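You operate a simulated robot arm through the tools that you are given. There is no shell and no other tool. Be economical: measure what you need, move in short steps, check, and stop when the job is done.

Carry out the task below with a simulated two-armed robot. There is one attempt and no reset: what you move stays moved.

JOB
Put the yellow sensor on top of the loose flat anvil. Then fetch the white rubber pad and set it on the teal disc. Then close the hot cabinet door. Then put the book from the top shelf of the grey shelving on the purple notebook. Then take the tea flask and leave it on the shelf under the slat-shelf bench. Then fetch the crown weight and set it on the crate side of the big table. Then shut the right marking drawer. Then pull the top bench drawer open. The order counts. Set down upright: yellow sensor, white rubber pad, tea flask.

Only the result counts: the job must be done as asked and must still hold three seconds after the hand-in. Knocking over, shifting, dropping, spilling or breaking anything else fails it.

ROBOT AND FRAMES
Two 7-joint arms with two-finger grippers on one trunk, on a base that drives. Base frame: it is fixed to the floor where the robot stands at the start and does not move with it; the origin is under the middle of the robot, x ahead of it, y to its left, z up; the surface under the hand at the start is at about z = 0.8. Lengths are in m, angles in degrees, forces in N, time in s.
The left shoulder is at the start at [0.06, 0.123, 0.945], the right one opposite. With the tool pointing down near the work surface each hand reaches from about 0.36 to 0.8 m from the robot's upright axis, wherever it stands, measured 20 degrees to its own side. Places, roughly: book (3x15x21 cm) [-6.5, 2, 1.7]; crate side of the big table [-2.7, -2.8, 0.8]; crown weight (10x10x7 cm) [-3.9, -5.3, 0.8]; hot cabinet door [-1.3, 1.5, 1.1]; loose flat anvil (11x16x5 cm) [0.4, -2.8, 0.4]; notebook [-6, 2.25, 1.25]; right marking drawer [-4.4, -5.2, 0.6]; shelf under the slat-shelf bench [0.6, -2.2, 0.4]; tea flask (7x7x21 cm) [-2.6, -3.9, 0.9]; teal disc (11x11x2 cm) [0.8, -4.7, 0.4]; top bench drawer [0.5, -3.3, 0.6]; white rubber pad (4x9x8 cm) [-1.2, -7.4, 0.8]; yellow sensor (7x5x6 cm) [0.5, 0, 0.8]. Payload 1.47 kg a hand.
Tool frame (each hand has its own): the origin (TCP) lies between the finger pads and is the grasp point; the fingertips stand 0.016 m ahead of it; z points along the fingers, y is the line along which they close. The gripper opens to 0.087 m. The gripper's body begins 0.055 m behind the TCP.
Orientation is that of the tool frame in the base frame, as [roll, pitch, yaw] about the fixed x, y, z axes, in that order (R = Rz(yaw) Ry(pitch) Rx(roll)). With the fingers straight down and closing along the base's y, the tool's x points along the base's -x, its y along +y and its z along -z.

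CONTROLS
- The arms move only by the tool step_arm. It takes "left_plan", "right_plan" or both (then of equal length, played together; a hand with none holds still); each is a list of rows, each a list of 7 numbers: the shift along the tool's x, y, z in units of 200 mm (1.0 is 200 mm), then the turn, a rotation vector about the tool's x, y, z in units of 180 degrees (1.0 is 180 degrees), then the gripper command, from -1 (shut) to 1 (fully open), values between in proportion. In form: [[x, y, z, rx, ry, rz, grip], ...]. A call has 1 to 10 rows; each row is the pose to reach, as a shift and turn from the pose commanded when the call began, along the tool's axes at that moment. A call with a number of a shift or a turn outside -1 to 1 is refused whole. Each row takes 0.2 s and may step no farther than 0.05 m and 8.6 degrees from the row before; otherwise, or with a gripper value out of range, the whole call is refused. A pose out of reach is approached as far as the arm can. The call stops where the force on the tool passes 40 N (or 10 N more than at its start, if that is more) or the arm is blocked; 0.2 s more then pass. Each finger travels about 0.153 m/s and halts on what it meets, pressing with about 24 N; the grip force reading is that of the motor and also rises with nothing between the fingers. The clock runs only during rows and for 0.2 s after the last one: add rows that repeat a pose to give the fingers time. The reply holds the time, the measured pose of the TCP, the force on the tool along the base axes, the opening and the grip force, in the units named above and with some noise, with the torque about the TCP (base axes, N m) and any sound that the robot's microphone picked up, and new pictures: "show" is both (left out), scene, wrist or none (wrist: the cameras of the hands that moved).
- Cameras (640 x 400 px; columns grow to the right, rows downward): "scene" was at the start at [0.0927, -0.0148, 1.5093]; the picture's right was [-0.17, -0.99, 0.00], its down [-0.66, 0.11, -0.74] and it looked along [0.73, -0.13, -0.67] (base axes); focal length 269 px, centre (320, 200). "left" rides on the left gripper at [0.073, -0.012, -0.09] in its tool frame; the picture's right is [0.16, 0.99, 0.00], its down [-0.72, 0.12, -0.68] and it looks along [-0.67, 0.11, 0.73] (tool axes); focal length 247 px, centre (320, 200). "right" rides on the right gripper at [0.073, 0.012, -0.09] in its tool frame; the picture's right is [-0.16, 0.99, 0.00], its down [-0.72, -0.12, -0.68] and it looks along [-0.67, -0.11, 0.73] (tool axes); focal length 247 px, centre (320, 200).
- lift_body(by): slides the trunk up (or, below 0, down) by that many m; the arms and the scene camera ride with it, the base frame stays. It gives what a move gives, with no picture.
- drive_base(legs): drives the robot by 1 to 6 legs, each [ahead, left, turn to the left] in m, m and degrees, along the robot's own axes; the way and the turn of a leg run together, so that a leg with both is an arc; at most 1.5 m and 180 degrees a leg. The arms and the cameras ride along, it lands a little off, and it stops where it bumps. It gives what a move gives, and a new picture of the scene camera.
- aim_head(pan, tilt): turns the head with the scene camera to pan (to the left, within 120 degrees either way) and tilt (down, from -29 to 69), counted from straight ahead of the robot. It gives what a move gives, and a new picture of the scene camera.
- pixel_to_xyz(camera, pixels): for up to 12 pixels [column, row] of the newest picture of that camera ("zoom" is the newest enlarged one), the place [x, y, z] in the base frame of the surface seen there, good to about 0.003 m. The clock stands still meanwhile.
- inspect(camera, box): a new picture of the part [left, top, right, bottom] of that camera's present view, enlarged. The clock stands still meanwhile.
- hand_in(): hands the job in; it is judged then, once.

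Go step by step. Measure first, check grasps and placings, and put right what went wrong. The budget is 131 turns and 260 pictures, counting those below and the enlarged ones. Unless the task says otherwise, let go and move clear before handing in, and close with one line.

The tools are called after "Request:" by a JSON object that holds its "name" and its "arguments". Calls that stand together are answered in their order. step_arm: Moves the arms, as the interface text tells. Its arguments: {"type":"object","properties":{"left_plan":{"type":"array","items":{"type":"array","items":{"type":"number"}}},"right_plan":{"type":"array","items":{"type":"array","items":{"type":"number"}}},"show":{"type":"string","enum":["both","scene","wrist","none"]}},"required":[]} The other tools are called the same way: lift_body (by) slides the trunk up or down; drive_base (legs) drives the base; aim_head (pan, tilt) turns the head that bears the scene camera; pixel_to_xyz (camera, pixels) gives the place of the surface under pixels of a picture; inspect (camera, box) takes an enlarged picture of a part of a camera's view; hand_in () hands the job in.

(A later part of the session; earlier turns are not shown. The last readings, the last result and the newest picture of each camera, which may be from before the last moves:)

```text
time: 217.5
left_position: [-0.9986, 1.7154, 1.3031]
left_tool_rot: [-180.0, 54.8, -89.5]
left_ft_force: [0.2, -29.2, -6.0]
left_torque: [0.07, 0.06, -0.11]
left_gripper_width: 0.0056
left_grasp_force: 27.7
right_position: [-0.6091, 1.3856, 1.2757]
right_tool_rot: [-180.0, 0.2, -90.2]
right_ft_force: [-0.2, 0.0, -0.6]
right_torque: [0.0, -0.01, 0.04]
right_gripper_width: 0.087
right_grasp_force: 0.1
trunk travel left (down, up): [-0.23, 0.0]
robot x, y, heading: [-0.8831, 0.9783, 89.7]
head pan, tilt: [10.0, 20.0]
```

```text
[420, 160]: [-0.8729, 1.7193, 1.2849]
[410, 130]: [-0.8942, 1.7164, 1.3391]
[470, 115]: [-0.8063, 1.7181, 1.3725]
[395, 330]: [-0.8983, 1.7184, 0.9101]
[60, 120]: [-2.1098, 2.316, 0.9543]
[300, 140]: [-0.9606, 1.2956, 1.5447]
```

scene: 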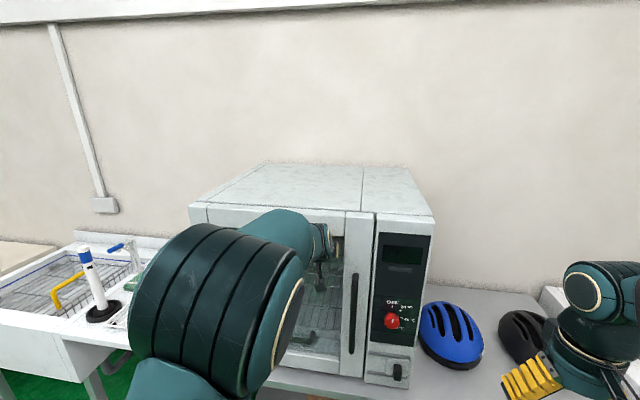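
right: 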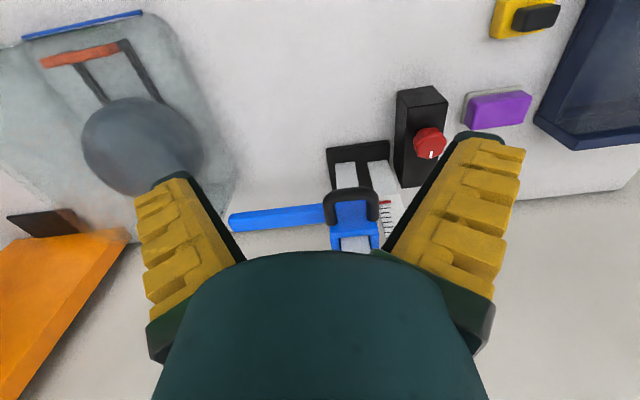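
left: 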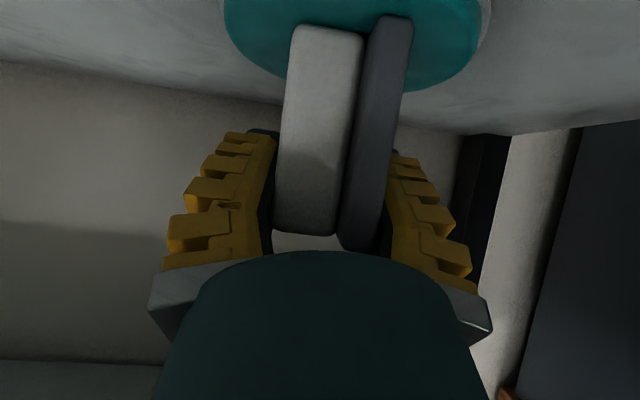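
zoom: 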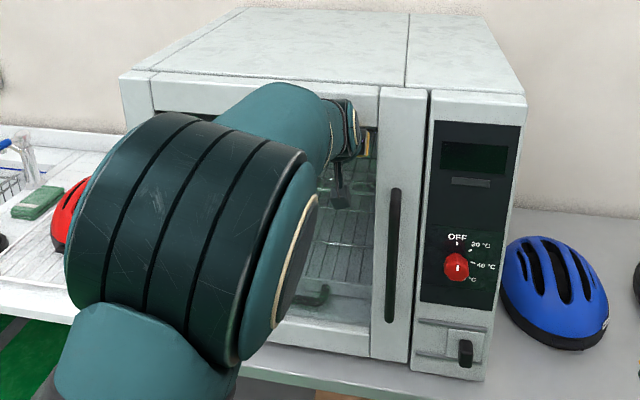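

The door is flush at y 1.717 and resists 29 N: closed. Next the book; I back off, turn to face -x and look ahead.

Request:
{"name": "drive_base", "arguments": {"legs": [[-0.6, 0, 0], [0, 0, 90], [1.5, 0, 0]]}}

Request:
{"name": "aim_head", "arguments": {"pan": 0, "tilt": 12}}

```text
time: 231.6
left_position: [-3.1244, 0.3561, 1.3035]
left_tool_rot: [-179.9, 55.1, -1.4]
left_ft_force: [0.0, -0.2, 0.3]
left_torque: [-0.02, 0.01, -0.02]
left_gripper_width: 0.0001
left_grasp_force: 28.1
right_position: [-2.7782, 0.7335, 1.2738]
right_tool_rot: [-180.0, 0.0, -2.0]
right_ft_force: [0.1, 0.4, -0.1]
right_torque: [0.0, 0.02, 0.05]
right_gripper_width: 0.0869
right_grasp_force: 0.0
trunk travel left (down, up): [-0.23, 0.0]
robot x, y, heading: [-2.3705, 0.4469, 177.9]
head pan, tilt: [10.0, 20.0]
```

scene: 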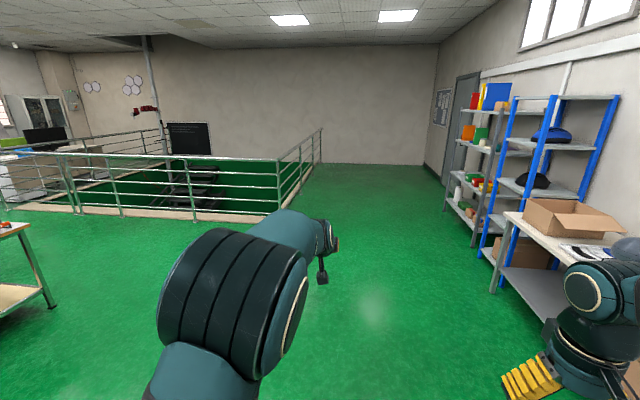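

```text
time: 232.3
left_position: [-3.1242, 0.3571, 1.3037]
left_tool_rot: [-179.8, 55.2, -1.3]
left_ft_force: [-1.3, 0.0, 0.5]
left_torque: [-0.02, 0.03, -0.03]
left_gripper_width: 0.0
left_grasp_force: 28.5
right_position: [-2.7782, 0.7342, 1.2743]
right_tool_rot: [180.0, 0.0, -2.0]
right_ft_force: [0.1, -0.4, -0.7]
right_torque: [0.01, 0.01, 0.01]
right_gripper_width: 0.0873
right_grasp_force: 0.1
trunk travel left (down, up): [-0.23, 0.0]
robot x, y, heading: [-2.377, 0.4469, 177.9]
head pan, tilt: [0.0, 12.0]
```

scene: 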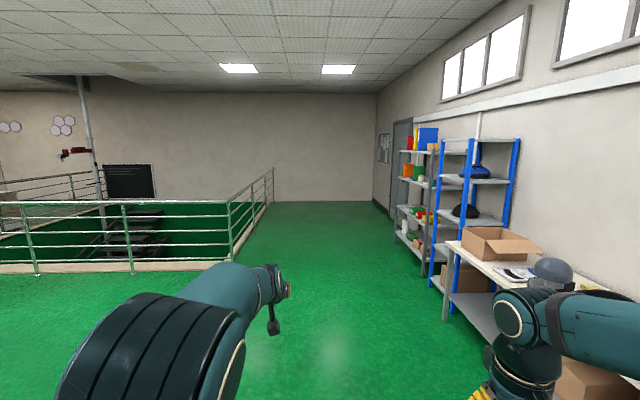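

The grey shelving is at (415,190) past the blue one; a stairwell railing is on the left (corner (232,265)). I measure shelving and railing, and zoom in.

Request:
{"name": "inspect", "arguments": {"camera": "scene", "box": [380, 115, 530, 285]}}

Request:
{"name": "pixel_to_xyz", "arguments": {"camera": "scene", "pixels": [[232, 262], [268, 205], [395, 238], [421, 268], [404, 151], [434, 155], [436, 205], [455, 310], [440, 180], [420, 215], [428, 140], [409, 143]]}}

```text
2.35 times, centred on (455, 200) of scene
```

zoom: 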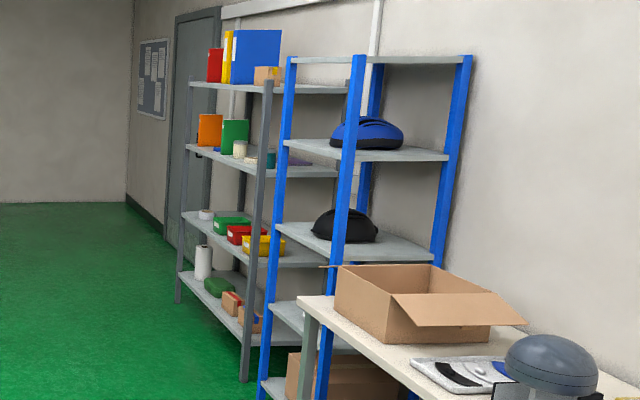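

```text
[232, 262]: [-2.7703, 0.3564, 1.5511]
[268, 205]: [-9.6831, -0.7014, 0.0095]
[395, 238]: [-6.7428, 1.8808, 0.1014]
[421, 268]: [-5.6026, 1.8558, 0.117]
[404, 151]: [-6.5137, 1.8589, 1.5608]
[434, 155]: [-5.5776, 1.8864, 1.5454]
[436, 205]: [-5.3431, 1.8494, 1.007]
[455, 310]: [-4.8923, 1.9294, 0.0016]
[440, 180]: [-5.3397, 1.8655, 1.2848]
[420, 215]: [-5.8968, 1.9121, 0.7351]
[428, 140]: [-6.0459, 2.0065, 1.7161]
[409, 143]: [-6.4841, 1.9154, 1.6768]
```

Grey shelving: front y≈1.86, x -6.74..-5.6, top shelf z≈1.56; on it a red book near (-6.48,1.92), a yellow one and a blue binder. The railing stays at about y -0.7, so I drive along and turn to face the shelving.

Request:
{"name": "drive_base", "arguments": {"legs": [[1.5, 0, 2], [1.5, 0, 0], [0.95, 0, 0], [0, 0, -90]]}}

Request:
{"name": "aim_head", "arguments": {"pan": 0, "tilt": 5}}

```text
time: 255.1
left_position: [-6.4095, 1.2514, 1.3035]
left_tool_rot: [-179.9, 55.1, -90.7]
left_ft_force: [-0.2, 0.0, 0.2]
left_torque: [-0.01, -0.01, -0.02]
left_gripper_width: 0.0
left_grasp_force: 27.8
right_position: [-6.0298, 0.9102, 1.2741]
right_tool_rot: [-179.9, 0.0, -91.4]
right_ft_force: [-0.3, 0.0, -0.5]
right_torque: [0.01, -0.02, 0.01]
right_gripper_width: 0.0867
right_grasp_force: 0.1
trunk travel left (down, up): [-0.23, 0.0]
robot x, y, heading: [-6.3129, 0.5046, 88.5]
head pan, tilt: [0.0, 12.0]
```

scene: 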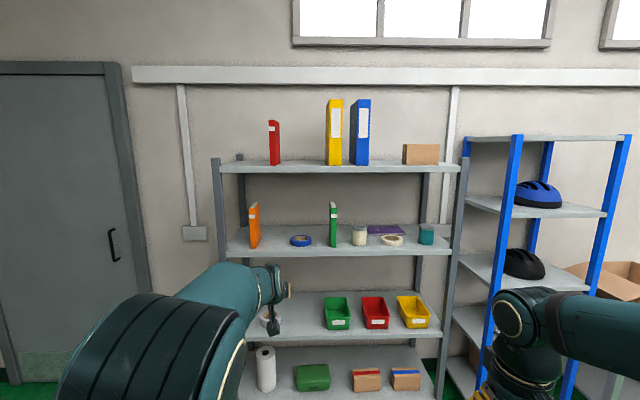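

```text
time: 255.8
left_position: [-6.4114, 1.2492, 1.304]
left_tool_rot: [-180.0, 55.1, -90.7]
left_ft_force: [-0.3, 0.2, -1.2]
left_torque: [-0.02, -0.02, -0.01]
left_gripper_width: 0.0
left_grasp_force: 28.1
right_position: [-6.0286, 0.9082, 1.2753]
right_tool_rot: [180.0, 0.0, -91.4]
right_ft_force: [-0.6, -0.6, -0.7]
right_torque: [-0.01, -0.01, 0.03]
right_gripper_width: 0.0869
right_grasp_force: 0.0
trunk travel left (down, up): [-0.23, 0.0]
robot x, y, heading: [-6.3147, 0.5021, 88.5]
head pan, tilt: [0.0, 5.0]
```

scene: 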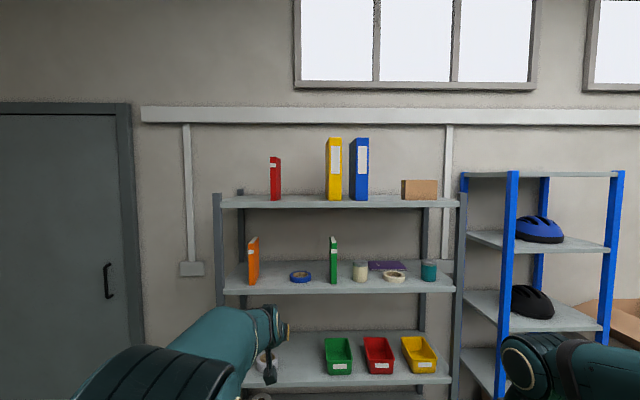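

The red book stands alone at (275,178) on the top shelf; the purple notebook at (386,266) lies at the back of the second shelf behind a jar and a tape roll. I zoom in and measure both.

Request:
{"name": "inspect", "arguments": {"camera": "scene", "box": [240, 145, 460, 295]}}

Request:
{"name": "pixel_to_xyz", "arguments": {"camera": "zoom", "pixels": [[90, 45], [90, 140], [103, 85], [112, 90], [390, 345], [425, 355], [480, 345], [445, 380], [350, 330], [350, 375], [545, 330], [440, 395]]}}

Request:
{"name": "pixel_to_xyz", "arguments": {"camera": "scene", "pixels": [[275, 158], [275, 198], [250, 205], [300, 208], [400, 205], [400, 290], [333, 240], [220, 260], [460, 260], [330, 140], [372, 262], [405, 262]]}}

```text
2.67 times, centred on (350, 220) of scene
```

zoom: 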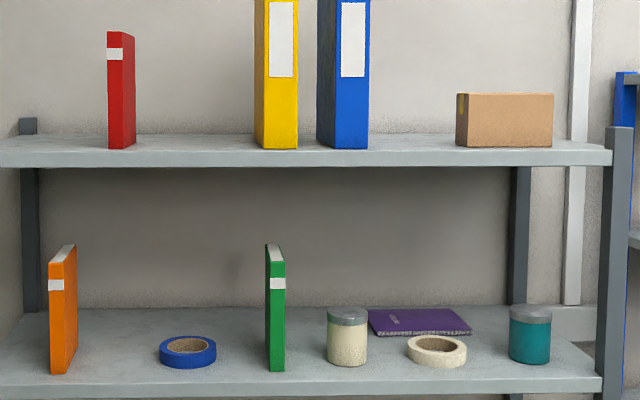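

```text
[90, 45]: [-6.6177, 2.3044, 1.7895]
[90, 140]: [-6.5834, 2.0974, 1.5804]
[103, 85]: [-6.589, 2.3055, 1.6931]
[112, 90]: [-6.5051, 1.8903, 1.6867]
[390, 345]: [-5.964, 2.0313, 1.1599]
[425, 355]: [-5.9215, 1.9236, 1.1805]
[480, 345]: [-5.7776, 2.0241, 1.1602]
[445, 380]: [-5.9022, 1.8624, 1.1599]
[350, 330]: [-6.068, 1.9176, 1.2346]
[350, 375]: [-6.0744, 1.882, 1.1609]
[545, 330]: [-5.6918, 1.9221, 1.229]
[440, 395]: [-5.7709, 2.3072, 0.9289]
```

```text
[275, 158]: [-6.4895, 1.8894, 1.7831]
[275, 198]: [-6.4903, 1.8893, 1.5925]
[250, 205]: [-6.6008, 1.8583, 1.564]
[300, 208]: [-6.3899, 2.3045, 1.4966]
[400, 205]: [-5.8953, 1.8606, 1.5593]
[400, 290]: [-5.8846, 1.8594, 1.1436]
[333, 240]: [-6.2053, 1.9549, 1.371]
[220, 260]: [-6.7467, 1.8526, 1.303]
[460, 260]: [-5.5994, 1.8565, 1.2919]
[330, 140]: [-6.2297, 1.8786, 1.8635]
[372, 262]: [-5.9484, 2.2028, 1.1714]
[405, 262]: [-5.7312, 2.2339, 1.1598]
```

The red book: spine y 1.889, x -6.505..-6.478, z 1.575..1.788. Second shelf z 1.16, with the notebook flat at the back. I measure the notebook's corners.

Request:
{"name": "pixel_to_xyz", "arguments": {"camera": "zoom", "pixels": [[372, 312], [380, 333], [420, 322], [465, 328], [450, 311], [420, 311], [440, 330], [470, 333], [133, 90], [108, 120], [122, 60], [122, 135]]}}

Request:
{"name": "step_arm", "arguments": {"right_plan": [[0.15, -0.15, 0, 0, 0, 0, -1], [0.3, -0.3, 0, 0, 0, 0, -1], [0.45, -0.5, 0, 0, 0, 0, -1], [0.6, -0.7, 0, 0, 0, 0, -1], [0.75, -0.85, 0, 0, 0, 0, -1], [0.75, -1.0, 0, 0, 0, 0, -1]], "left_plan": [[0, 0, 0, 0, -0.028, 0, 1], [0, 0, 0, 0, -0.0556, 0, 1], [0, 0, 0, 0, -0.0556, 0, 1], [0, 0, 0, 0, -0.0556, 0, 1], [0, 0, 0, 0, -0.0556, 0, 1], [0, 0, 0, 0, -0.0556, 0, 1]], "show": "none"}}

Request:
{"name": "aim_head", "arguments": {"pan": 0, "tilt": 69}}

```text
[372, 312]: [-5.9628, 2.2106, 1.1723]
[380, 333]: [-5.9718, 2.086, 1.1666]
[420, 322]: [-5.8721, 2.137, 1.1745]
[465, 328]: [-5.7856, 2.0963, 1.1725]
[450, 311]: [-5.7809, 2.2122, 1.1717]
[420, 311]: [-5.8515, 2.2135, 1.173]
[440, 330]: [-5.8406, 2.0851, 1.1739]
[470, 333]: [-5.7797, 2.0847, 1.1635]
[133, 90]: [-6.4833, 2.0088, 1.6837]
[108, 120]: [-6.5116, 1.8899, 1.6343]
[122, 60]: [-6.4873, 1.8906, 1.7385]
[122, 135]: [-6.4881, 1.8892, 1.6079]
```

```text
time: 257.2
left_position: [-6.4096, 1.2519, 1.3027]
left_tool_rot: [-179.9, 65.1, -90.7]
left_ft_force: [-0.1, 1.1, -0.4]
left_torque: [0.04, -0.01, 0.01]
left_gripper_width: 0.087
left_grasp_force: 0.1
right_position: [-5.8313, 0.7546, 1.2759]
right_tool_rot: [179.9, -0.1, -91.3]
right_ft_force: [0.5, -0.1, 0.8]
right_torque: [0.0, 0.01, 0.0]
right_gripper_width: 0.0
right_grasp_force: 24.2
trunk travel left (down, up): [-0.23, 0.0]
robot x, y, heading: [-6.3126, 0.5023, 88.3]
head pan, tilt: [0.0, 5.0]
```

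```text
time: 258.5
left_position: [-6.4097, 1.2508, 1.3046]
left_tool_rot: [-179.8, 65.1, -90.7]
left_ft_force: [0.3, 0.5, -0.3]
left_torque: [0.0, 0.02, 0.01]
left_gripper_width: 0.0871
left_grasp_force: 0.0
right_position: [-5.8325, 0.7529, 1.277]
right_tool_rot: [180.0, 0.0, -91.3]
right_ft_force: [-0.4, 0.0, 0.7]
right_torque: [-0.03, -0.02, 0.01]
right_gripper_width: 0.0001
right_grasp_force: 24.2
trunk travel left (down, up): [-0.23, 0.0]
robot x, y, heading: [-6.3151, 0.5063, 88.6]
head pan, tilt: [0.0, 68.8]
```

scene: 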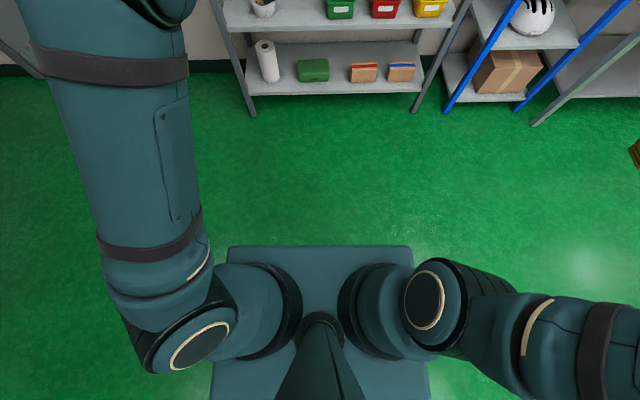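

Notebook: x -5.975..-5.775, y 2.08..2.225, top 1.174, large enough for the book standing. I raise the left hand to z≈1.665 at close range in three moves.

Request:
{"name": "step_arm", "arguments": {"left_plan": [[-0.087, 0, -0.171, 0, 0, 0, 1], [-0.173, 0, -0.343, 0, 0, 0, 1], [-0.26, 0, -0.514, 0, 0, 0, 1], [-0.346, 0, -0.685, 0, 0, 0, 1]], "show": "none"}}

Request:
{"name": "step_arm", "arguments": {"left_plan": [[-0.087, 0, -0.171, 0, 0, 0, 1], [-0.173, 0, -0.343, 0, 0, 0, 1], [-0.26, 0, -0.514, 0, 0, 0, 1], [-0.346, 0, -0.685, 0, 0, 0, 1]], "show": "none"}}

Request:
{"name": "step_arm", "arguments": {"left_plan": [[-0.087, 0, -0.171, 0, 0, 0, 1], [-0.173, 0, -0.343, 0, 0, 0, 1], [-0.26, 0, -0.514, 0, 0, 0, 1], [-0.346, 0, -0.685, 0, 0, 0, 1]], "show": "none"}}

Request:
{"name": "aim_head", "arguments": {"pan": 0, "tilt": 10}}

```text
time: 259.5
left_position: [-6.4125, 1.1537, 1.4249]
left_tool_rot: [-180.0, 65.1, -90.6]
left_ft_force: [-0.1, 0.1, 0.3]
left_torque: [0.02, 0.02, -0.01]
left_gripper_width: 0.0872
left_grasp_force: 0.0
right_position: [-5.8326, 0.7518, 1.2764]
right_tool_rot: [180.0, 0.2, -91.5]
right_ft_force: [0.1, 0.2, 0.3]
right_torque: [0.03, 0.01, 0.02]
right_gripper_width: 0.0
right_grasp_force: 24.0
trunk travel left (down, up): [-0.23, 0.0]
robot x, y, heading: [-6.3165, 0.5034, 88.4]
head pan, tilt: [0.0, 68.8]
```

```text
time: 260.5
left_position: [-6.4356, 1.0677, 1.5397]
left_tool_rot: [-171.5, 63.7, -83.2]
left_ft_force: [0.9, 0.0, 0.6]
left_torque: [-0.06, -0.02, 0.0]
left_gripper_width: 0.087
left_grasp_force: 0.1
right_position: [-5.8325, 0.7514, 1.2763]
right_tool_rot: [180.0, 0.0, -91.6]
right_ft_force: [0.2, 0.6, 0.3]
right_torque: [0.03, 0.03, -0.01]
right_gripper_width: 0.0
right_grasp_force: 24.3
trunk travel left (down, up): [-0.23, 0.0]
robot x, y, heading: [-6.315, 0.5037, 88.5]
head pan, tilt: [0.0, 68.8]
```

```text
time: 261.7
left_position: [-6.4479, 0.9869, 1.6469]
left_tool_rot: [-169.2, 61.6, -82.0]
left_ft_force: [0.8, 0.9, 1.0]
left_torque: [-0.03, 0.03, 0.05]
left_gripper_width: 0.0869
left_grasp_force: 0.1
right_position: [-5.8325, 0.7547, 1.2764]
right_tool_rot: [-180.0, -0.1, -91.5]
right_ft_force: [-0.3, 0.5, 0.1]
right_torque: [0.01, 0.03, -0.03]
right_gripper_width: 0.0002
right_grasp_force: 23.5
trunk travel left (down, up): [-0.23, 0.0]
robot x, y, heading: [-6.3159, 0.5045, 88.4]
head pan, tilt: [0.0, 68.8]
stopped in row 4 (left hand): the arm was blocked; the commanded pose is now the measured one
```

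```text
time: 263.0
left_position: [-6.4468, 0.9851, 1.6465]
left_tool_rot: [-169.3, 61.9, -82.3]
left_ft_force: [1.0, 0.1, 0.3]
left_torque: [-0.03, -0.04, -0.02]
left_gripper_width: 0.0871
left_grasp_force: 0.1
right_position: [-5.833, 0.7534, 1.2767]
right_tool_rot: [-179.9, 0.0, -91.4]
right_ft_force: [0.9, -0.5, 0.0]
right_torque: [0.0, -0.03, 0.0]
right_gripper_width: 0.0
right_grasp_force: 24.1
trunk travel left (down, up): [-0.23, 0.0]
robot x, y, heading: [-6.3163, 0.5044, 88.9]
head pan, tilt: [0.0, 10.0]
```

scene: 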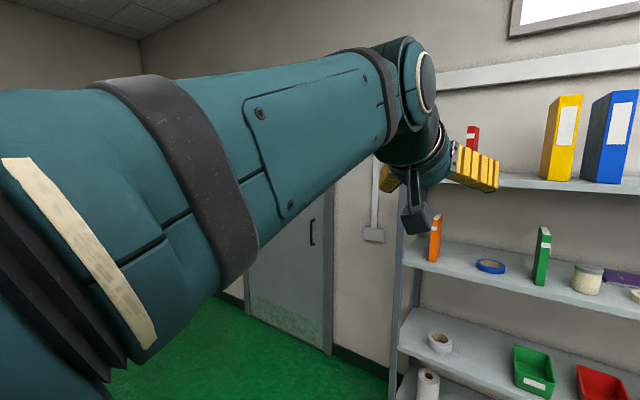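

The hand stopped at z 1.647: the forearm crosses in front of the head and seems to touch it. I shift the hand 0.2 m left, away from the head, restoring the tool's orientation.

Request:
{"name": "step_arm", "arguments": {"left_plan": [[0, 0.2, 0, -0.003, -0.003, 0.005, 1], [0, 0.4, 0, -0.006, -0.006, 0.009, 1], [0, 0.6, 0, -0.01, -0.009, 0.014, 1], [0, 0.8, 0, -0.013, -0.012, 0.018, 1], [0, 1.0, 0, -0.0161, -0.0151, 0.0231, 1], [0, 1.0, 0, -0.0161, -0.0151, 0.0231, 1]], "show": "none"}}

Request:
{"name": "aim_head", "arguments": {"pan": 0, "tilt": 5}}

```text
time: 264.4
left_position: [-6.6433, 0.9908, 1.6331]
left_tool_rot: [179.0, 65.1, -91.8]
left_ft_force: [0.4, 0.2, 0.5]
left_torque: [0.0, 0.01, 0.01]
left_gripper_width: 0.087
left_grasp_force: 0.1
right_position: [-5.832, 0.7528, 1.276]
right_tool_rot: [179.9, 0.0, -91.5]
right_ft_force: [0.2, 0.1, 0.1]
right_torque: [-0.02, 0.03, 0.03]
right_gripper_width: 0.0
right_grasp_force: 23.8
trunk travel left (down, up): [-0.23, 0.0]
robot x, y, heading: [-6.313, 0.5023, 88.6]
head pan, tilt: [0.0, 10.0]
```

```text
time: 265.1
left_position: [-6.6435, 0.9895, 1.6315]
left_tool_rot: [179.3, 65.1, -91.6]
left_ft_force: [0.2, 0.2, -0.8]
left_torque: [0.0, 0.06, 0.01]
left_gripper_width: 0.0871
left_grasp_force: 0.1
right_position: [-5.8331, 0.7531, 1.2761]
right_tool_rot: [179.9, -0.1, -91.4]
right_ft_force: [-0.3, -0.8, 0.5]
right_torque: [0.02, 0.02, 0.01]
right_gripper_width: 0.0002
right_grasp_force: 24.5
trunk travel left (down, up): [-0.23, 0.0]
robot x, y, heading: [-6.3133, 0.5015, 88.4]
head pan, tilt: [0.0, 5.0]
```

scene: 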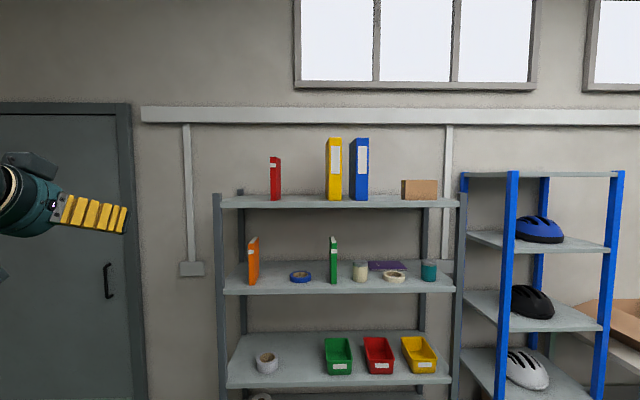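

The hand is clear of the head now, at (-6.643,0.990,1.632). I raise it 2.5 cm, square the heading, and drive to a pre-grasp in front of the red book.

Request:
{"name": "step_arm", "arguments": {"left_plan": [[-0.06, 0, -0.027, 0, 0, 0, 1], [-0.113, 0, -0.053, 0, 0, 0, 1], [-0.113, 0, -0.053, 0, 0, 0, 1]], "show": "none"}}

Request:
{"name": "drive_base", "arguments": {"legs": [[0, 0, 1.6], [0.82, -0.165, 0]]}}

Request:
{"name": "inspect", "arguments": {"camera": "left", "box": [160, 0, 480, 200]}}

```text
time: 265.9
left_position: [-6.6432, 0.9907, 1.6587]
left_tool_rot: [179.3, 65.2, -91.6]
left_ft_force: [-0.9, -0.4, -0.2]
left_torque: [0.05, -0.04, 0.01]
left_gripper_width: 0.0869
left_grasp_force: 0.1
right_position: [-5.8338, 0.7533, 1.2757]
right_tool_rot: [179.9, 0.0, -91.4]
right_ft_force: [-0.2, 0.0, -0.5]
right_torque: [-0.01, 0.02, 0.0]
right_gripper_width: 0.0
right_grasp_force: 24.6
trunk travel left (down, up): [-0.23, 0.0]
robot x, y, heading: [-6.3138, 0.5023, 88.6]
head pan, tilt: [0.0, 5.0]
```

```text
time: 270.7
left_position: [-6.4899, 1.795, 1.659]
left_tool_rot: [179.3, 65.2, -90.2]
left_ft_force: [0.7, 0.4, -0.8]
left_torque: [-0.02, 0.0, 0.02]
left_gripper_width: 0.0869
left_grasp_force: 0.1
right_position: [-5.6743, 1.5771, 1.2762]
right_tool_rot: [-180.0, -0.1, -90.1]
right_ft_force: [0.5, -0.1, -0.4]
right_torque: [-0.02, 0.0, 0.0]
right_gripper_width: 0.0
right_grasp_force: 23.7
trunk travel left (down, up): [-0.23, 0.0]
robot x, y, heading: [-6.1477, 1.3147, 90.1]
head pan, tilt: [0.0, 5.0]
```

scene: 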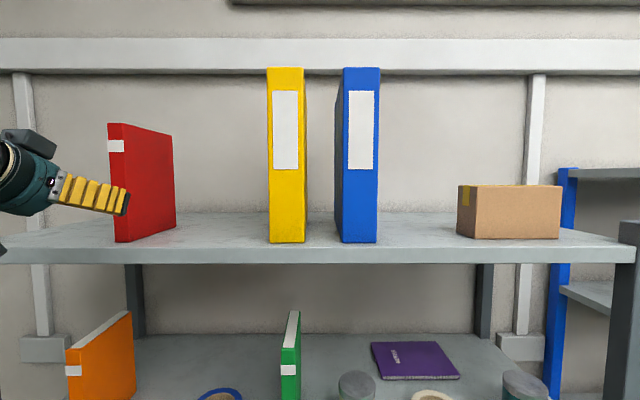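

```text
2.00 times, centred on (320, 100) of left
```

zoom: 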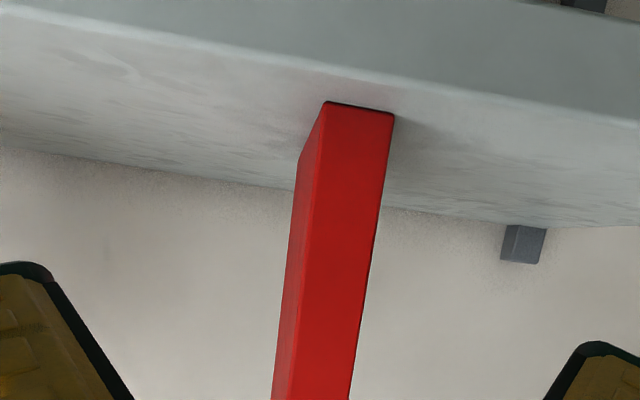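

The book stands between the open fingers. I check the spine's edges once.

Request:
{"name": "pixel_to_xyz", "arguments": {"camera": "zoom", "pixels": [[318, 160], [385, 160], [350, 160], [305, 300], [360, 300], [335, 300]]}}

Request:
{"name": "pixel_to_xyz", "arguments": {"camera": "scene", "pixels": [[115, 180], [150, 180], [172, 180], [110, 238], [280, 240], [376, 346], [455, 372], [385, 378], [435, 345]]}}

```text
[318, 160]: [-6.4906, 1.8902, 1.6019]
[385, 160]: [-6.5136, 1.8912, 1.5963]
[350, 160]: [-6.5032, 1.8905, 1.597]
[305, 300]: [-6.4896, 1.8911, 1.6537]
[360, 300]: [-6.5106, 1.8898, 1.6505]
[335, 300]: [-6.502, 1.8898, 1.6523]
```

```text
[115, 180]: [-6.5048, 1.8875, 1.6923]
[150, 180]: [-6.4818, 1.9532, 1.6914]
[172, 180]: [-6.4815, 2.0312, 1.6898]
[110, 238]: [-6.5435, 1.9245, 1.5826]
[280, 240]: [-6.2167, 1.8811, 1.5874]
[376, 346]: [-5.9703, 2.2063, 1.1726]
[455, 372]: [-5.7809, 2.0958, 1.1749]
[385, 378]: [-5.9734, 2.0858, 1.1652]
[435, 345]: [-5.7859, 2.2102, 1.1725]
```

The book is centred at x -6.499, so I shift 9 mm left and drive 0.14 m so the fingers straddle it.

Request:
{"name": "step_arm", "arguments": {"left_plan": [[0, 0.045, 0, 0, 0, 0, 1]], "show": "none"}}

Request:
{"name": "drive_base", "arguments": {"legs": [[0.138, 0, 0]]}}

Request:
{"name": "inspect", "arguments": {"camera": "left", "box": [100, 0, 540, 275]}}

```text
time: 271.1
left_position: [-6.4982, 1.7945, 1.6588]
left_tool_rot: [179.4, 65.2, -90.2]
left_ft_force: [-1.0, 0.5, 0.0]
left_torque: [0.02, -0.01, 0.0]
left_gripper_width: 0.0869
left_grasp_force: 0.1
right_position: [-5.6746, 1.5773, 1.2763]
right_tool_rot: [180.0, -0.1, -90.2]
right_ft_force: [-0.7, 0.5, -0.8]
right_torque: [0.01, 0.01, 0.01]
right_gripper_width: 0.0
right_grasp_force: 24.3
trunk travel left (down, up): [-0.23, 0.0]
robot x, y, heading: [-6.1497, 1.3165, 89.8]
head pan, tilt: [0.0, 5.0]
```

```text
time: 272.4
left_position: [-6.4975, 1.9329, 1.6579]
left_tool_rot: [179.3, 65.2, -90.5]
left_ft_force: [-0.3, 0.4, -0.3]
left_torque: [0.01, 0.0, -0.01]
left_gripper_width: 0.0868
left_grasp_force: 0.0
right_position: [-5.6728, 1.7126, 1.2762]
right_tool_rot: [179.9, 0.1, -90.2]
right_ft_force: [-0.1, 0.1, 0.4]
right_torque: [0.02, -0.04, -0.02]
right_gripper_width: 0.0
right_grasp_force: 23.9
trunk travel left (down, up): [-0.23, 0.0]
robot x, y, heading: [-6.1465, 1.4542, 89.7]
head pan, tilt: [0.0, 5.0]
```

scene: 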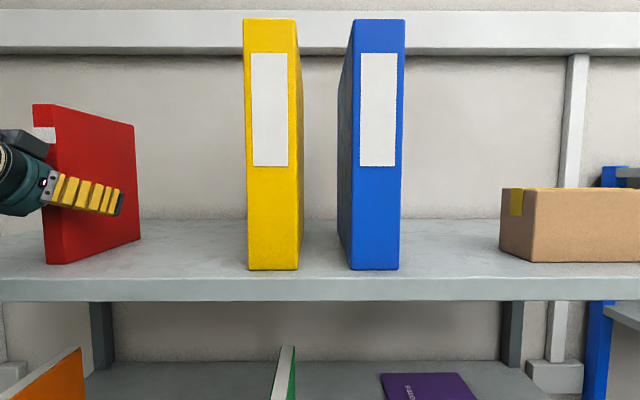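

```text
1.45 times, centred on (320, 138) of left
```

zoom: 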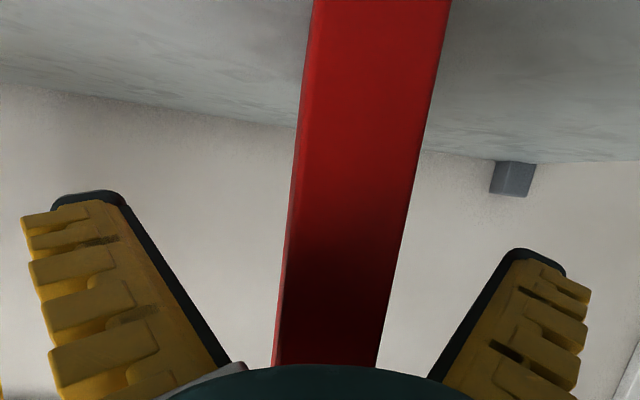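

Fingers straddle the book at TCP (-6.498,1.933,1.658). I close, then lift 4 cm to check the hold.

Request:
{"name": "step_arm", "arguments": {"left_plan": [[0, 0, 0, 0, 0, 0, 0], [0, 0, 0, 0, 0, 0, -1], [0, 0, 0, 0, 0, 0, -1], [0, 0, 0, 0, 0, 0, -1], [-0.05, 0, -0.023, 0, 0, 0, -1], [-0.1, 0, -0.047, 0, 0, 0, -1], [-0.15, 0, -0.07, 0, 0, 0, -1], [-0.15, 0, -0.07, 0, 0, 0, -1]], "show": "scene"}}

```text
time: 274.2
left_position: [-6.4965, 1.9327, 1.6904]
left_tool_rot: [179.3, 65.1, -90.3]
left_ft_force: [0.2, 0.0, -3.3]
left_torque: [-0.17, 0.03, 0.01]
left_gripper_width: 0.0201
left_grasp_force: 24.1
right_position: [-5.6721, 1.7122, 1.2752]
right_tool_rot: [-180.0, -0.1, -90.2]
right_ft_force: [-0.6, 0.4, 0.2]
right_torque: [0.05, -0.01, -0.03]
right_gripper_width: 0.0002
right_grasp_force: 23.9
trunk travel left (down, up): [-0.23, 0.0]
robot x, y, heading: [-6.1444, 1.4548, 89.4]
head pan, tilt: [0.0, 5.0]
```

scene: 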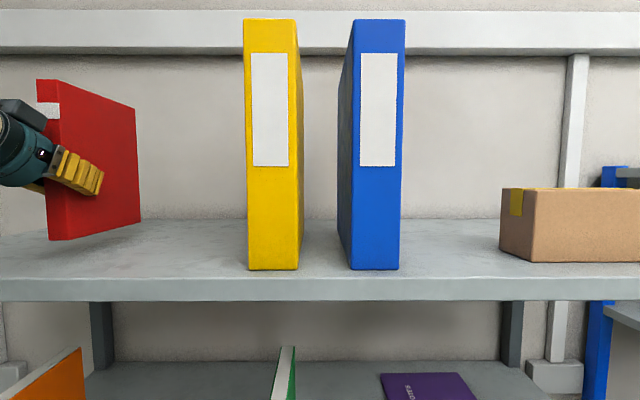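

The book is held (20 mm, level). I back out, lower the hand to about z 1.29 in two moves, and strafe to the notebook's x.

Request:
{"name": "drive_base", "arguments": {"legs": [[-0.45, 0, 0.4]]}}

Request:
{"name": "step_arm", "arguments": {"left_plan": [[0.145, 0, 0.162, 0, 0, 0, -1], [0.29, 0, 0.323, 0, 0, 0, -1], [0.436, 0, 0.485, 0, 0, 0, -1], [0.582, 0, 0.646, 0, 0, 0, -1], [0.727, 0, 0.808, 0, 0, 0, -1]], "show": "none"}}

Request:
{"name": "step_arm", "arguments": {"left_plan": [[0.145, 0, 0.162, 0, 0, 0, -1], [0.29, 0, 0.323, 0, 0, 0, -1], [0.436, 0, 0.485, 0, 0, 0, -1], [0.582, 0, 0.646, 0, 0, 0, -1], [0.727, 0, 0.808, 0, 0, 0, -1]], "show": "none"}}

Request:
{"name": "drive_base", "arguments": {"legs": [[0, -0.622, 0]]}}

```text
time: 276.9
left_position: [-6.5005, 1.4792, 1.6906]
left_tool_rot: [179.3, 65.1, -89.7]
left_ft_force: [0.4, 0.2, -3.6]
left_torque: [-0.2, -0.02, 0.02]
left_gripper_width: 0.02
left_grasp_force: 24.0
right_position: [-5.6757, 1.2691, 1.2759]
right_tool_rot: [-180.0, 0.1, -89.7]
right_ft_force: [-0.3, 0.2, -0.4]
right_torque: [0.05, 0.03, -0.02]
right_gripper_width: 0.0
right_grasp_force: 24.0
trunk travel left (down, up): [-0.23, 0.0]
robot x, y, heading: [-6.1462, 1.0054, 90.5]
head pan, tilt: [0.0, 5.0]
```

scene: 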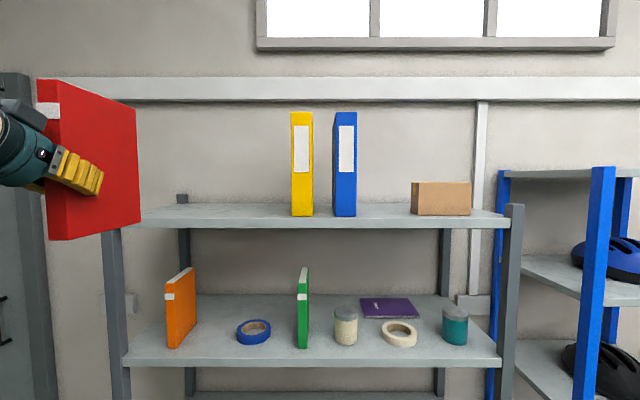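

```text
time: 278.1
left_position: [-6.5056, 1.5658, 1.4906]
left_tool_rot: [179.4, 65.1, -89.6]
left_ft_force: [-0.1, 0.3, -3.8]
left_torque: [-0.19, 0.0, -0.01]
left_gripper_width: 0.0199
left_grasp_force: 24.0
right_position: [-5.6761, 1.2697, 1.2772]
right_tool_rot: [179.9, 0.0, -89.7]
right_ft_force: [-0.9, 0.3, 0.0]
right_torque: [0.0, -0.03, 0.02]
right_gripper_width: 0.0001
right_grasp_force: 23.6
trunk travel left (down, up): [-0.23, 0.0]
robot x, y, heading: [-6.1457, 1.0062, 90.7]
head pan, tilt: [0.0, 5.0]
```

```text
time: 279.3
left_position: [-6.5147, 1.6538, 1.2891]
left_tool_rot: [180.0, 64.9, -89.3]
left_ft_force: [-2.6, -0.3, -4.3]
left_torque: [-0.23, -0.12, -0.13]
left_gripper_width: 0.0201
left_grasp_force: 23.7
right_position: [-5.6828, 1.2711, 1.2793]
right_tool_rot: [-179.6, -0.1, -89.5]
right_ft_force: [-1.1, 1.1, 1.4]
right_torque: [-0.05, -0.16, -0.01]
right_gripper_width: 0.0001
right_grasp_force: 23.9
trunk travel left (down, up): [-0.23, 0.0]
robot x, y, heading: [-6.1486, 1.0017, 90.3]
head pan, tilt: [0.0, 5.0]
```

```text
time: 285.2
left_position: [-5.8905, 1.655, 1.2922]
left_tool_rot: [179.3, 65.1, -89.4]
left_ft_force: [-0.6, -0.7, -2.4]
left_torque: [-0.16, 0.02, 0.04]
left_gripper_width: 0.0201
left_grasp_force: 24.3
right_position: [-5.0578, 1.2783, 1.2763]
right_tool_rot: [-179.9, 0.1, -89.2]
right_ft_force: [0.6, 0.1, 0.2]
right_torque: [0.0, -0.01, 0.03]
right_gripper_width: 0.0
right_grasp_force: 23.8
trunk travel left (down, up): [-0.23, 0.0]
robot x, y, heading: [-5.5303, 1.0113, 90.4]
head pan, tilt: [0.0, 5.0]
```

scene: 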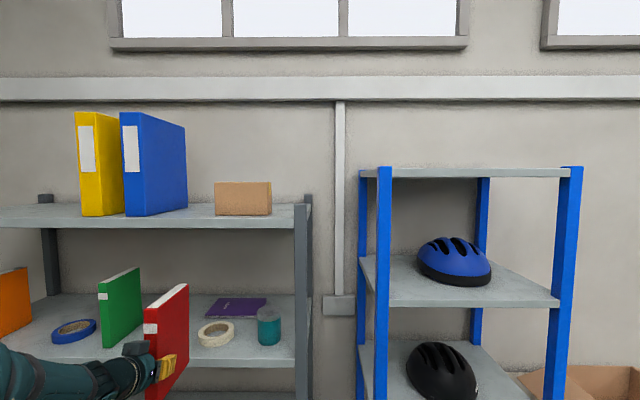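

The book is at x -5.89, z 1.292. I drive in 0.465 m with a 2 cm shift right; its bottom (≈1.21) clears the tape roll.

Request:
{"name": "drive_base", "arguments": {"legs": [[0.465, -0.02, 0]]}}

Request:
{"name": "aim_head", "arguments": {"pan": 25, "tilt": 25}}

Request:
{"name": "inspect", "arguments": {"camera": "left", "box": [0, 0, 640, 400]}}

```text
time: 288.0
left_position: [-5.8752, 2.125, 1.2932]
left_tool_rot: [179.3, 65.1, -89.4]
left_ft_force: [-0.2, -0.8, -4.9]
left_torque: [-0.23, -0.03, -0.02]
left_gripper_width: 0.02
left_grasp_force: 23.9
right_position: [-5.0421, 1.7461, 1.2768]
right_tool_rot: [180.0, 0.0, -89.2]
right_ft_force: [0.1, 0.2, 0.2]
right_torque: [0.0, 0.01, -0.02]
right_gripper_width: 0.0003
right_grasp_force: 24.4
trunk travel left (down, up): [-0.23, 0.0]
robot x, y, heading: [-5.5176, 1.4767, 90.4]
head pan, tilt: [0.0, 5.0]
```

scene: 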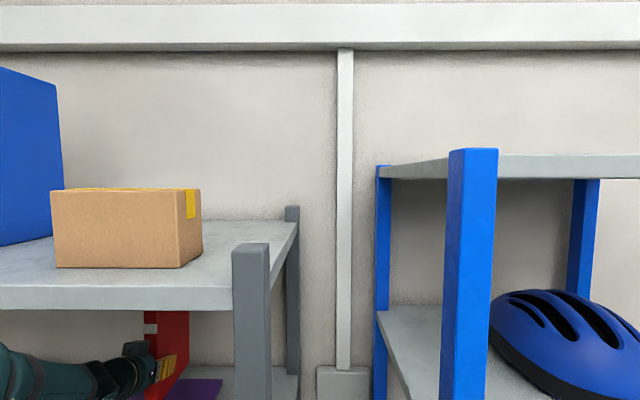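

```text
time: 288.9
left_position: [-5.8754, 2.1247, 1.2929]
left_tool_rot: [179.2, 65.1, -89.4]
left_ft_force: [0.3, -0.3, -2.9]
left_torque: [-0.2, -0.03, -0.01]
left_gripper_width: 0.0199
left_grasp_force: 23.5
right_position: [-5.042, 1.7449, 1.2766]
right_tool_rot: [180.0, 0.0, -89.3]
right_ft_force: [0.5, -0.2, 0.4]
right_torque: [-0.02, -0.01, -0.01]
right_gripper_width: 0.0
right_grasp_force: 24.0
trunk travel left (down, up): [-0.23, 0.0]
robot x, y, heading: [-5.5134, 1.4799, 90.5]
head pan, tilt: [25.0, 25.0]
```

scene: 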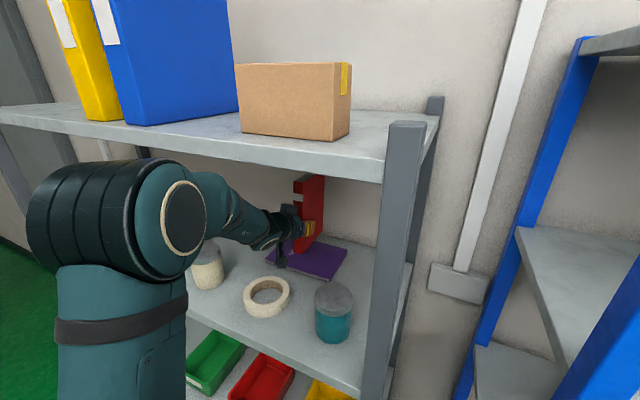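

```text
1.00 times, centred on (320, 200) of left (not enlarged: the box is as wide or as high as the picture)
```

zoom: 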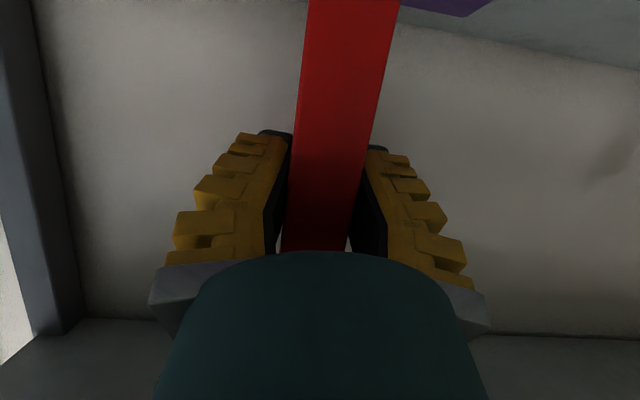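

The book hangs right above the notebook (scene (310,215)). Before lowering 4 cm I check how the forearm lies relative to the jar.

Request:
{"name": "pixel_to_xyz", "arguments": {"camera": "scene", "pixels": [[225, 215], [235, 235], [255, 235], [207, 255], [195, 240], [283, 262], [290, 250], [320, 270]]}}

Request:
{"name": "inspect", "arguments": {"camera": "scene", "box": [180, 160, 360, 300]}}

```text
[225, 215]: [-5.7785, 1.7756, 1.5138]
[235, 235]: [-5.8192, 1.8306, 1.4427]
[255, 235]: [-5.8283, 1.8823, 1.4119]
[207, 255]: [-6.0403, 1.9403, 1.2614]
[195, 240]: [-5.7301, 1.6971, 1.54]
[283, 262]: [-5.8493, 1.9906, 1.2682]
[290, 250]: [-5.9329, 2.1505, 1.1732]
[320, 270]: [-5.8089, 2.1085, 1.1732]
```

```text
2.86 times, centred on (270, 230) of scene
```

zoom: 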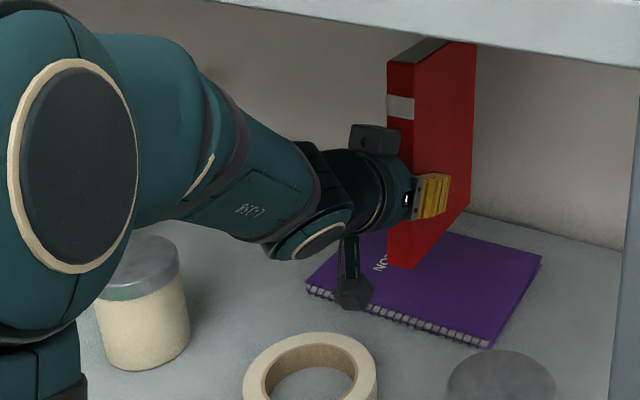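

The forearm is high above the jar. I lower 4 cm.

Request:
{"name": "step_arm", "arguments": {"left_plan": [[0.07, 0, 0.033, 0, 0, 0, -1], [0.14, 0, 0.065, 0, 0, 0, -1], [0.165, 0, 0.077, 0, 0, 0, -1], [0.183, 0, 0.085, 0, 0, 0, -1]], "show": "none"}}

Request:
{"name": "inspect", "arguments": {"camera": "scene", "box": [250, 160, 360, 300]}}

```text
time: 289.9
left_position: [-5.8762, 2.124, 1.2558]
left_tool_rot: [179.4, 65.3, -89.3]
left_ft_force: [-0.3, -3.9, 6.8]
left_torque: [0.56, -0.06, 0.05]
left_gripper_width: 0.0222
left_grasp_force: 24.2
right_position: [-5.0408, 1.7445, 1.2777]
right_tool_rot: [179.8, 0.1, -89.3]
right_ft_force: [0.0, 0.2, -0.1]
right_torque: [-0.02, 0.02, -0.01]
right_gripper_width: 0.0001
right_grasp_force: 23.9
trunk travel left (down, up): [-0.23, 0.0]
robot x, y, heading: [-5.5134, 1.4786, 90.5]
head pan, tilt: [25.0, 25.0]
```

```text
2.86 times, centred on (305, 230) of scene
```

zoom: 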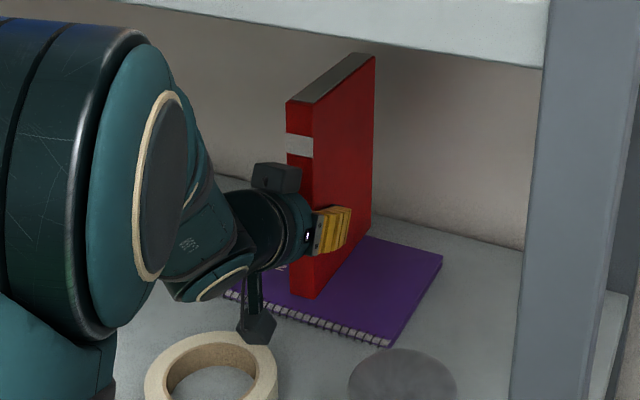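

Contact is made (about 7 N up). I relax slightly, open, and back straight out.

Request:
{"name": "step_arm", "arguments": {"left_plan": [[-0.004, 0, -0.002, 0, 0, 0, -1], [-0.004, 0, -0.002, 0, 0, 0, -0.3], [-0.004, 0, -0.002, 0, 0, 0, 0.3], [-0.004, 0, -0.002, 0, 0, 0, 1], [-0.004, 0, -0.002, 0, 0, 0, 1], [-0.004, 0, -0.002, 0, 0, 0, 1]], "show": "none"}}

Request:
{"name": "drive_base", "arguments": {"legs": [[-0.3, 0, 0]]}}

Request:
{"name": "inspect", "arguments": {"camera": "scene", "box": [200, 140, 400, 320]}}

```text
time: 291.3
left_position: [-5.8756, 2.1243, 1.2542]
left_tool_rot: [179.3, 65.1, -89.4]
left_ft_force: [0.0, -0.1, 0.3]
left_torque: [-0.01, -0.01, -0.02]
left_gripper_width: 0.0869
left_grasp_force: 0.0
right_position: [-5.0432, 1.7454, 1.277]
right_tool_rot: [179.9, 0.0, -89.2]
right_ft_force: [-0.1, -0.2, -0.1]
right_torque: [0.02, 0.01, 0.03]
right_gripper_width: 0.0
right_grasp_force: 24.2
trunk travel left (down, up): [-0.23, 0.0]
robot x, y, heading: [-5.5127, 1.4783, 90.3]
head pan, tilt: [25.0, 25.0]
```

```text
time: 293.4
left_position: [-5.8723, 1.8146, 1.2543]
left_tool_rot: [179.2, 65.2, -89.6]
left_ft_force: [1.0, -0.6, -1.0]
left_torque: [0.0, -0.01, -0.01]
left_gripper_width: 0.0868
left_grasp_force: 0.1
right_position: [-5.0377, 1.4356, 1.2764]
right_tool_rot: [179.9, 0.0, -89.3]
right_ft_force: [-1.0, 0.7, 0.2]
right_torque: [-0.02, -0.01, 0.0]
right_gripper_width: 0.0
right_grasp_force: 24.0
trunk travel left (down, up): [-0.23, 0.0]
robot x, y, heading: [-5.5077, 1.1676, 90.7]
head pan, tilt: [25.0, 25.0]
```

scene: 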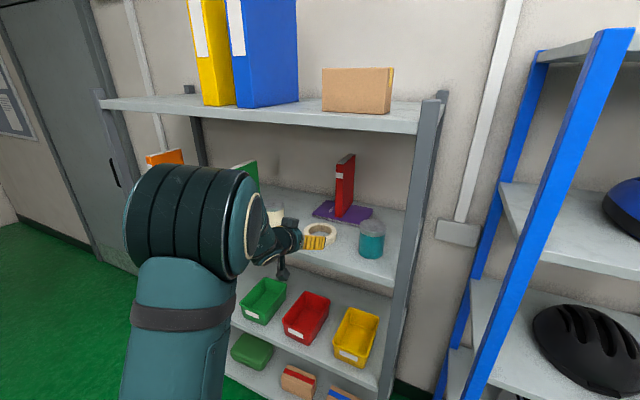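

```text
2.22 times, centred on (300, 230) of scene
```

zoom: 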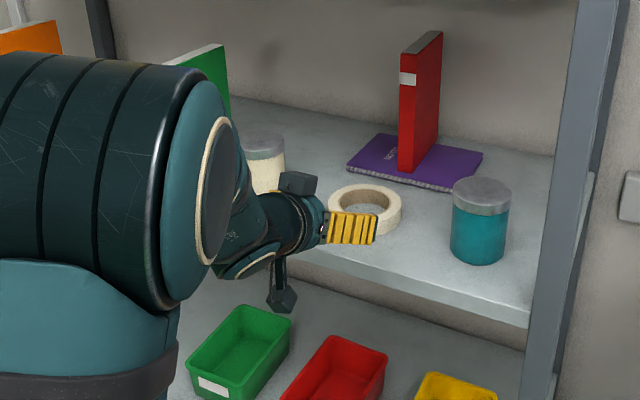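

The red book stands on the purple notebook (zoom (420,120)); job four is done. Next the tea flask: I drive back along the aisle and turn towards the big table.

Request:
{"name": "drive_base", "arguments": {"legs": [[-0.7, 0, -0.7], [0, 0, -90], [1.5, 0, 0], [1.5, 0, 0], [0.9, 0, 0], [0, 0, -90]]}}

Request:
{"name": "aim_head", "arguments": {"pan": 10, "tilt": 22}}

```text
time: 323.1
left_position: [-1.295, -0.2274, 1.2533]
left_tool_rot: [179.3, 65.1, 89.5]
left_ft_force: [0.5, -0.3, -0.3]
left_torque: [0.0, 0.02, -0.03]
left_gripper_width: 0.0874
left_grasp_force: 0.0
right_position: [-2.1217, 0.165, 1.2765]
right_tool_rot: [179.9, 0.0, 89.7]
right_ft_force: [-0.4, -0.4, -0.2]
right_torque: [-0.01, 0.0, 0.02]
right_gripper_width: 0.0002
right_grasp_force: 24.1
trunk travel left (down, up): [-0.23, 0.0]
robot x, y, heading: [-1.6472, 0.4242, -90.4]
head pan, tilt: [25.0, 25.0]
```

scene: 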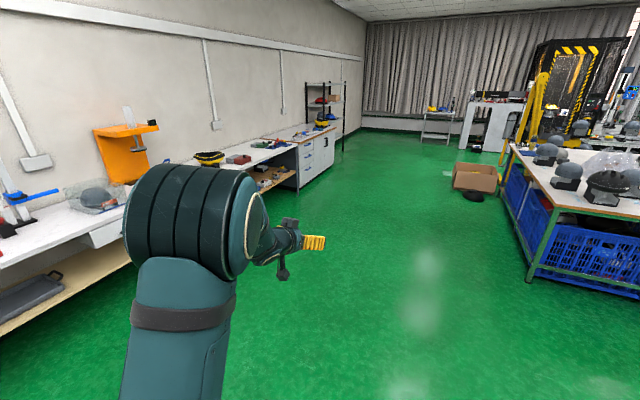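

```text
time: 323.9
left_position: [-1.2933, -0.228, 1.2535]
left_tool_rot: [179.3, 65.2, 89.7]
left_ft_force: [-0.3, 0.4, 0.0]
left_torque: [-0.01, -0.01, 0.0]
left_gripper_width: 0.0868
left_grasp_force: 0.0
right_position: [-2.123, 0.1651, 1.2757]
right_tool_rot: [179.9, 0.0, 89.7]
right_ft_force: [-0.4, -0.2, 0.5]
right_torque: [-0.03, 0.03, 0.02]
right_gripper_width: 0.0
right_grasp_force: 23.8
trunk travel left (down, up): [-0.23, 0.0]
robot x, y, heading: [-1.6449, 0.4262, -90.1]
head pan, tilt: [10.0, 22.0]
```

scene: 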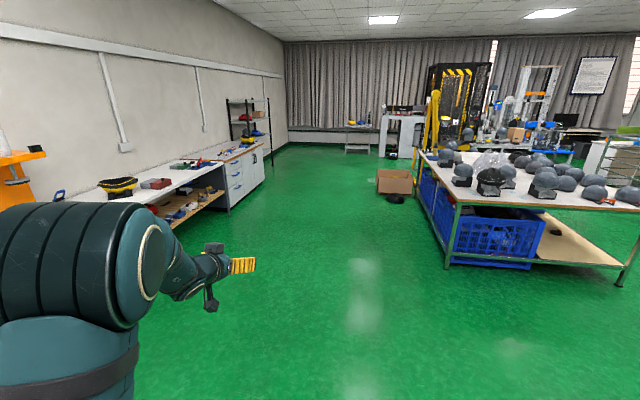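

The big table starts at corner (447,265), full of grey heads. I zoom in to find the flask and measure the table's edges.

Request:
{"name": "inspect", "arguments": {"camera": "scene", "box": [360, 90, 640, 280]}}

Request:
{"name": "pixel_to_xyz", "arguments": {"camera": "scene", "pixels": [[456, 202], [420, 157], [447, 262], [640, 212], [395, 190], [412, 180], [440, 160], [463, 170], [490, 180], [432, 135], [418, 215], [376, 190]]}}

```text
2.11 times, centred on (500, 185) of scene
```

zoom: 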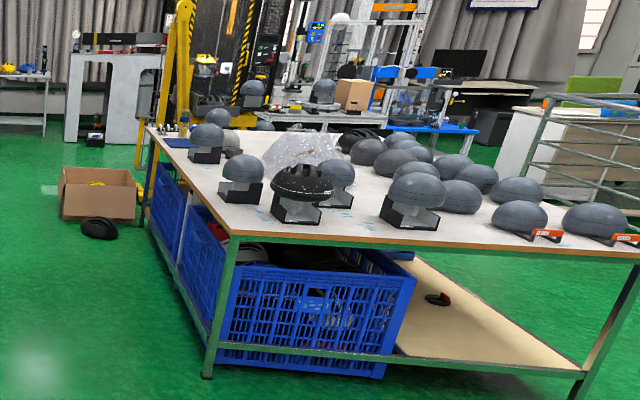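

```text
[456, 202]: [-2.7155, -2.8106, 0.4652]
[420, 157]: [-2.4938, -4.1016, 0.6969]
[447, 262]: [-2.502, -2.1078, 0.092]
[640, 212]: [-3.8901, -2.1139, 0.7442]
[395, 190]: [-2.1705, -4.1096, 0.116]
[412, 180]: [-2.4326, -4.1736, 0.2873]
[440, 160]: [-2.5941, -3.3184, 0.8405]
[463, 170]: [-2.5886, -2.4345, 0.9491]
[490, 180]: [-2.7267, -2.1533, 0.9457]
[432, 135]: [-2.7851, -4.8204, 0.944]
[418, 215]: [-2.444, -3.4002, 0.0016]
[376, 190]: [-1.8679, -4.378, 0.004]
```

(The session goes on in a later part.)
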